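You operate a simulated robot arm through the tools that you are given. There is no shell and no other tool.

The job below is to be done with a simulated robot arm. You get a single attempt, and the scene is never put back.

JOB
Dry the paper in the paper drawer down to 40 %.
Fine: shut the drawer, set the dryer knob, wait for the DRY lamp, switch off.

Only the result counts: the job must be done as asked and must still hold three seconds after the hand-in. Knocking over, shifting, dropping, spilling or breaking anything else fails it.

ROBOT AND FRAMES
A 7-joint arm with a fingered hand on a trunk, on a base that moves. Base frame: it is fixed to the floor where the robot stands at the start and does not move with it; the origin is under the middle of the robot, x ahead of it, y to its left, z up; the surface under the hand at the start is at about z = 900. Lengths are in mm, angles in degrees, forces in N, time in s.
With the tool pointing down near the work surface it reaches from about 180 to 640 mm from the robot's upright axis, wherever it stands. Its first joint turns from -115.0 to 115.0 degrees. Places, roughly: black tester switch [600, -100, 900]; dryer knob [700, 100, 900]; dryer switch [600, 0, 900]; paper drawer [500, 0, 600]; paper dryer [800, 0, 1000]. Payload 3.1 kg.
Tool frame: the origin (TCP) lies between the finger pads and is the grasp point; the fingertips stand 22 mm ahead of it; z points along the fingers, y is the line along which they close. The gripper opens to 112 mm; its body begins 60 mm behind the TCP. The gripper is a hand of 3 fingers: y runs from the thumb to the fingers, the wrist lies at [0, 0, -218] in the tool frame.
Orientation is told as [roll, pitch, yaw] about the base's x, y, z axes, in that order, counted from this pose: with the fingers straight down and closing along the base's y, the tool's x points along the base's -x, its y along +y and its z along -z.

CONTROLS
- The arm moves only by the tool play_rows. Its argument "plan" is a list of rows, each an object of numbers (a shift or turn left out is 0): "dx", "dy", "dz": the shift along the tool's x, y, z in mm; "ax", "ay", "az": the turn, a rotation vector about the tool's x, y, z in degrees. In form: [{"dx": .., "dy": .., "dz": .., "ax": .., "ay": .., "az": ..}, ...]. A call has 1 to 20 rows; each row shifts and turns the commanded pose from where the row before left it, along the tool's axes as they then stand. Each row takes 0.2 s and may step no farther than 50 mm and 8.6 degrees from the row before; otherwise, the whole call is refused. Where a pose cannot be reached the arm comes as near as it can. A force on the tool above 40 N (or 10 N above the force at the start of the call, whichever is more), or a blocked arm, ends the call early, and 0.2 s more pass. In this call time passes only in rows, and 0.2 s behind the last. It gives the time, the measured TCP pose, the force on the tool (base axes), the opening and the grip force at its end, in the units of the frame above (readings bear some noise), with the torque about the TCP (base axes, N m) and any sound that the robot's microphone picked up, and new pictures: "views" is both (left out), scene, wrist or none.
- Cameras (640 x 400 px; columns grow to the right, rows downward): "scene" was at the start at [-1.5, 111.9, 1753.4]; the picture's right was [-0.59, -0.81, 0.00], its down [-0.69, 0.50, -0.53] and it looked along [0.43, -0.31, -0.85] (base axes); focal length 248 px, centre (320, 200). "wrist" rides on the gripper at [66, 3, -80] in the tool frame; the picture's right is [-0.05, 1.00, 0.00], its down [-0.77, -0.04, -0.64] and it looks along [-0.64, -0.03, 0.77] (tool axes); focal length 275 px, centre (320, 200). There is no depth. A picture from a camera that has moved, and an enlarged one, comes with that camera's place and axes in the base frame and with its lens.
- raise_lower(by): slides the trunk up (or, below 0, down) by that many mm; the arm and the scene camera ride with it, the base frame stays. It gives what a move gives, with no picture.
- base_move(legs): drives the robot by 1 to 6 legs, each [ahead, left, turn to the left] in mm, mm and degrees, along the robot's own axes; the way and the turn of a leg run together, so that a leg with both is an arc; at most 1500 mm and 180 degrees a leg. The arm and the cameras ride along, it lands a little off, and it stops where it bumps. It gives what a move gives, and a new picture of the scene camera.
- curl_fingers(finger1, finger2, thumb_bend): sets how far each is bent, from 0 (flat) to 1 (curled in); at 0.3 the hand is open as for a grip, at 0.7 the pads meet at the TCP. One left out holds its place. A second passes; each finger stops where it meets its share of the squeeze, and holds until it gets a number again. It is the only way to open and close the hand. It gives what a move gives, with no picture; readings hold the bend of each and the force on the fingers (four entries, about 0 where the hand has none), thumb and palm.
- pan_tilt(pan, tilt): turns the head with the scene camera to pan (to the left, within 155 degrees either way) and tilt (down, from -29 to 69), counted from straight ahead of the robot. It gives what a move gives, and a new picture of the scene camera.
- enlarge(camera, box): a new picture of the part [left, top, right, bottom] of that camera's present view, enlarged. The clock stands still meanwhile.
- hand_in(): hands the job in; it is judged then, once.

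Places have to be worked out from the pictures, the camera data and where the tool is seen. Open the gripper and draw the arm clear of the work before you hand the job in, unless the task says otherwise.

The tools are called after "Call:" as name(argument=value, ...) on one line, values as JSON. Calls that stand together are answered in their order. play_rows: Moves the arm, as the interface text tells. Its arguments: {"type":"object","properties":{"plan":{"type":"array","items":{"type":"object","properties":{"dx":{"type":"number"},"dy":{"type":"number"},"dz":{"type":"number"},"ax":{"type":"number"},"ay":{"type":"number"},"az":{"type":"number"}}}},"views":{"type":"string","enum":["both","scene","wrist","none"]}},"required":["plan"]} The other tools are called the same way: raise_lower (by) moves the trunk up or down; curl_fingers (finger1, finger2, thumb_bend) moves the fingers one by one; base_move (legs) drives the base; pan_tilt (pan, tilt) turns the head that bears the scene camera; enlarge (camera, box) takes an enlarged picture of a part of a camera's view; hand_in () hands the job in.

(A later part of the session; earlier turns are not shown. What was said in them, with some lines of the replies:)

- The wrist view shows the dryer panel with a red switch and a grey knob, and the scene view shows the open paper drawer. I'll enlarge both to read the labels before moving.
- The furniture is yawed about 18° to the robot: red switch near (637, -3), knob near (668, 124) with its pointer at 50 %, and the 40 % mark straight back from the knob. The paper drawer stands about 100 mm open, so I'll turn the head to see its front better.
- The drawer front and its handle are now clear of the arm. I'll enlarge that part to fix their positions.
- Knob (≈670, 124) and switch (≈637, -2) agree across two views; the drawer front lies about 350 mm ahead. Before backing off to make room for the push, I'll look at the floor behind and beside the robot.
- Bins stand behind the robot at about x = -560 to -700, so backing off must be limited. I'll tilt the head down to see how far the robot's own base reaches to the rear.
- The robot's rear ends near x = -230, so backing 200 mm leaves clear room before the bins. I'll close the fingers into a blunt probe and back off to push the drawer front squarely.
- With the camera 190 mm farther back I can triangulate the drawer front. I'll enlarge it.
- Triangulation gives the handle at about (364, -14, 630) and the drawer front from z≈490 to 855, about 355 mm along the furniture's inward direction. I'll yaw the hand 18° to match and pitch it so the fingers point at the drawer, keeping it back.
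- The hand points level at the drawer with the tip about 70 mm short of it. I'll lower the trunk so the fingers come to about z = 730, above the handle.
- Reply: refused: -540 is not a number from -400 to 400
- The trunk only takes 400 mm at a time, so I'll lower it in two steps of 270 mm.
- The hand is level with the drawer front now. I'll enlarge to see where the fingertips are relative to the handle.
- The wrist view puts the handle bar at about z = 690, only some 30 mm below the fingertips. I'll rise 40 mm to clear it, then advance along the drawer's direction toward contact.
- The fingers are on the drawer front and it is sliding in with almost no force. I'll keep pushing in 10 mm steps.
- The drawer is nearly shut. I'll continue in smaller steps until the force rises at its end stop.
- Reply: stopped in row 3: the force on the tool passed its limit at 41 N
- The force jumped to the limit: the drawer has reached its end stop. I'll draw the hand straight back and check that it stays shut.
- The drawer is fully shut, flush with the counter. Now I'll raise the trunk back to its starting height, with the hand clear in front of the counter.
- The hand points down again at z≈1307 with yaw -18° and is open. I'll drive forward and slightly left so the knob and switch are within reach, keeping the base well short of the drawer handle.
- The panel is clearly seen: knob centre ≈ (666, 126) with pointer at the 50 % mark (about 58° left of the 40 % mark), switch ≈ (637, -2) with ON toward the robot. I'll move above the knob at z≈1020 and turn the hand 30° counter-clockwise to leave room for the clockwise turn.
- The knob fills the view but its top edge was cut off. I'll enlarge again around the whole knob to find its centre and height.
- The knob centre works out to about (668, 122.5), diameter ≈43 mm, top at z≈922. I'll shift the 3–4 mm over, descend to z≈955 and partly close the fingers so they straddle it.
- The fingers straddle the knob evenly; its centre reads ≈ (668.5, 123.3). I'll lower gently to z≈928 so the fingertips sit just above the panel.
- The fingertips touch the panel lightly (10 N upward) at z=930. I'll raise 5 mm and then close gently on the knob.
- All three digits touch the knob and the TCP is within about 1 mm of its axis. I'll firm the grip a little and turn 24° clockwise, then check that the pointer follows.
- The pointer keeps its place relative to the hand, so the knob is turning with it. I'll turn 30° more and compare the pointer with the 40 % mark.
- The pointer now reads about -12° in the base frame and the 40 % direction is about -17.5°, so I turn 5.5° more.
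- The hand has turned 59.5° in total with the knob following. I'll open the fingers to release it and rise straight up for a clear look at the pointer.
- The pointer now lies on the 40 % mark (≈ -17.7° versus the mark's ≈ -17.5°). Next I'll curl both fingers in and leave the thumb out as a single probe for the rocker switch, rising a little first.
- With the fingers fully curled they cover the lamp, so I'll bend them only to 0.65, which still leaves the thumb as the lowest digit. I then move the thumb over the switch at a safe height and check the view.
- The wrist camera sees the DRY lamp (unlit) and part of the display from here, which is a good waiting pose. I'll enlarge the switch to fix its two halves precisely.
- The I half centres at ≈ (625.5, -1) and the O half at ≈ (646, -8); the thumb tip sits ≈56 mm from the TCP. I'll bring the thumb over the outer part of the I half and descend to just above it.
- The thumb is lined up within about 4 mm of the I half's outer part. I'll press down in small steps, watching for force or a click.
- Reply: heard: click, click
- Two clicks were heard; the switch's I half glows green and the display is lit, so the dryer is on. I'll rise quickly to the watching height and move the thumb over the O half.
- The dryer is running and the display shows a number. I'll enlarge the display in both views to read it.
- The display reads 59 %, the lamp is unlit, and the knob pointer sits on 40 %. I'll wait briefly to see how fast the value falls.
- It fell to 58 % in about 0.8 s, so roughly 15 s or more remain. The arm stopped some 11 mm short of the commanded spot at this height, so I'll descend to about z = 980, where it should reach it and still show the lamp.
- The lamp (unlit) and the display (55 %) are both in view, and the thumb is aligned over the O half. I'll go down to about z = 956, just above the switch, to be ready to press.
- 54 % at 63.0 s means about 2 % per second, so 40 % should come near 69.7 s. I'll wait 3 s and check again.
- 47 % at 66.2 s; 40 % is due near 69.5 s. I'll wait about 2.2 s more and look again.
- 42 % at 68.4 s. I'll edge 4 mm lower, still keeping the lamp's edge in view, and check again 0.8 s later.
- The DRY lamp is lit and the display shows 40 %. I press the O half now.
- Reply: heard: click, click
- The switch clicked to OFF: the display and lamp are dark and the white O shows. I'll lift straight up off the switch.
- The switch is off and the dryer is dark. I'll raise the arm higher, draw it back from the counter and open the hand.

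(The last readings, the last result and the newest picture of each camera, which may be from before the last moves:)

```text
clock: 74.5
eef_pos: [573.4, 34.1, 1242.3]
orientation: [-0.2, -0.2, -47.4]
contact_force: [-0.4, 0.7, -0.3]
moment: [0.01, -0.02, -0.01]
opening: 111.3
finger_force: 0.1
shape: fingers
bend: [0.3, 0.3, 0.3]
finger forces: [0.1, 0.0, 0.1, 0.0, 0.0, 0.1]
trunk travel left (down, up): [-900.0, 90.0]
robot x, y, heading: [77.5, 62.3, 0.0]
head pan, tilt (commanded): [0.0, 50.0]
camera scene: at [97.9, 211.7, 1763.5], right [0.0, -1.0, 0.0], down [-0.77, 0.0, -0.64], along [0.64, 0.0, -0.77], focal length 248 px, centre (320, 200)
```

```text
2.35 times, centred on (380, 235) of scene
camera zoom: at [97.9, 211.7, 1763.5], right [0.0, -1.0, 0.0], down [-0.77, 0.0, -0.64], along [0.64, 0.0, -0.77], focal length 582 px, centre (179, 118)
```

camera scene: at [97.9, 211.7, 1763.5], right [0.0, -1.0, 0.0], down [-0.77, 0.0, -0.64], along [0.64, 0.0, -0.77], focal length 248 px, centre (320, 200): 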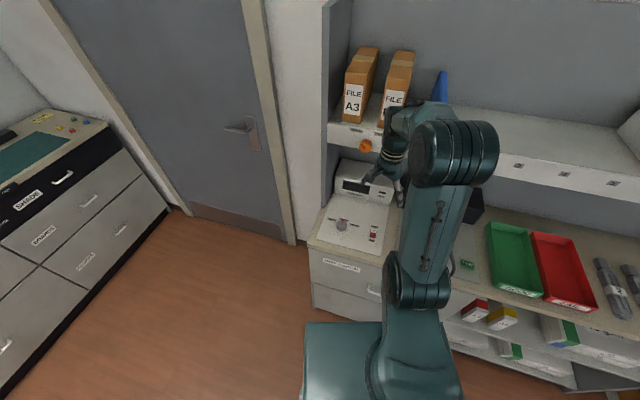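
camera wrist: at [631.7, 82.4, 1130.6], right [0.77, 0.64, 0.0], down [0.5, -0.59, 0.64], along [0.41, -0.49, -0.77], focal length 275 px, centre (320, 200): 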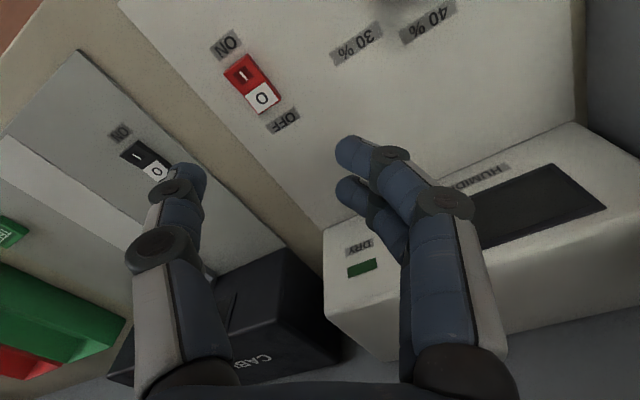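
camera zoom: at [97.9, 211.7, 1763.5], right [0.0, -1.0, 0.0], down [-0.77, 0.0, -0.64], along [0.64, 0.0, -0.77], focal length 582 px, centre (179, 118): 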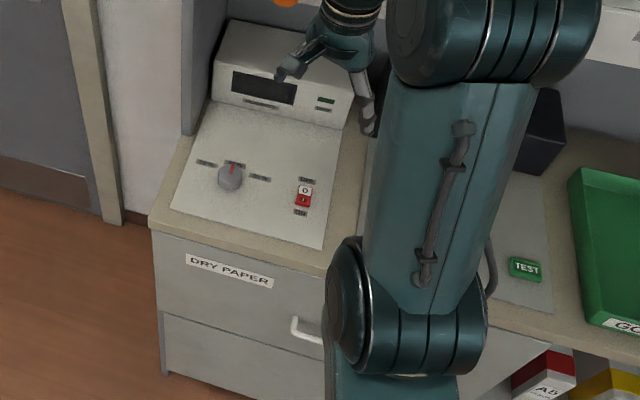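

The drawer is shut, the knob stands at 40 %, and the switch is off. I'll back the robot 150 mm so that the arm is fully clear, then hand in.

Call:
base_move(legs=[[-150, 0, 0]])

Call:
enlarge(camera="scene", box=[290, 120, 480, 290])

```text
clock: 75.8
eef_pos: [427.6, 33.9, 1242.9]
orientation: [-0.2, 0.0, -47.4]
contact_force: [0.1, 0.1, 0.4]
moment: [-0.03, 0.01, 0.01]
opening: 110.9
finger_force: 0.1
shape: fingers
bend: [0.3, 0.3, 0.3]
finger forces: [0.1, 0.0, 0.1, 0.0, 0.0, 0.0]
trunk travel left (down, up): [-900.0, 90.0]
robot x, y, heading: [-67.8, 57.8, -0.3]
head pan, tilt (commanded): [0.0, 50.0]
camera scene: at [-46.8, 211.8, 1763.5], right [0.0, -1.0, 0.0], down [-0.77, 0.0, -0.64], along [0.64, 0.0, -0.77], focal length 248 px, centre (320, 200)
```

scene: 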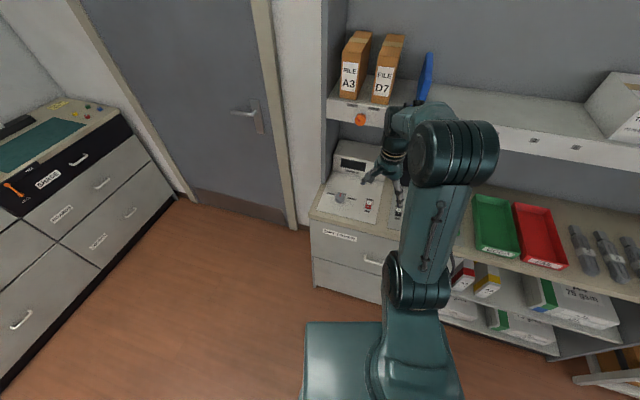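

```text
2.35 times, centred on (385, 205) of scene
camera zoom: at [-46.8, 211.8, 1763.5], right [0.0, -1.0, 0.0], down [-0.77, 0.0, -0.64], along [0.64, 0.0, -0.77], focal length 582 px, centre (167, 188)
```

zoom: 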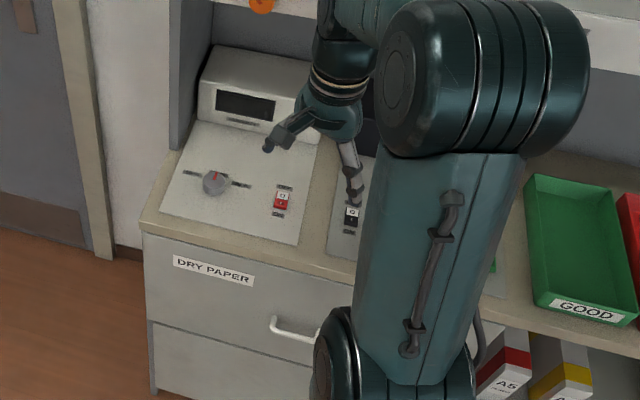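

The drawer is shut, the dryer was switched off with the DRY lamp lit at 40 %, the hand is open and clear, and nothing else has moved. I hand the job in.

Call:
hand_in()

```text
The job is handed in.
```

The paper was dried to 40 %, and the dryer is switched off. I handed the job in at about 76 s; no verdict has come back.

- **Drawer:** I pushed it shut until it hit its end stop, and it was still flush with the counter in the last picture.
- **Knob:** I turned it from 50 % to 40 %. The pointer lines up with the 40 % mark to within about a degree by my measurement.
- **Drying:** The display was at 59 % one second after switch-on and fell about 2 % per second. I pressed OFF right after the DRY lamp lit with the display at 40 %. The press took up to 0.8 s, so the real figure may be a percent or so lower. The display goes dark when the dryer is off, so I could not read the final value.
- **Surroundings:** In the last pictures nothing else looked moved. The hand is open and the robot is backed away from the counter.
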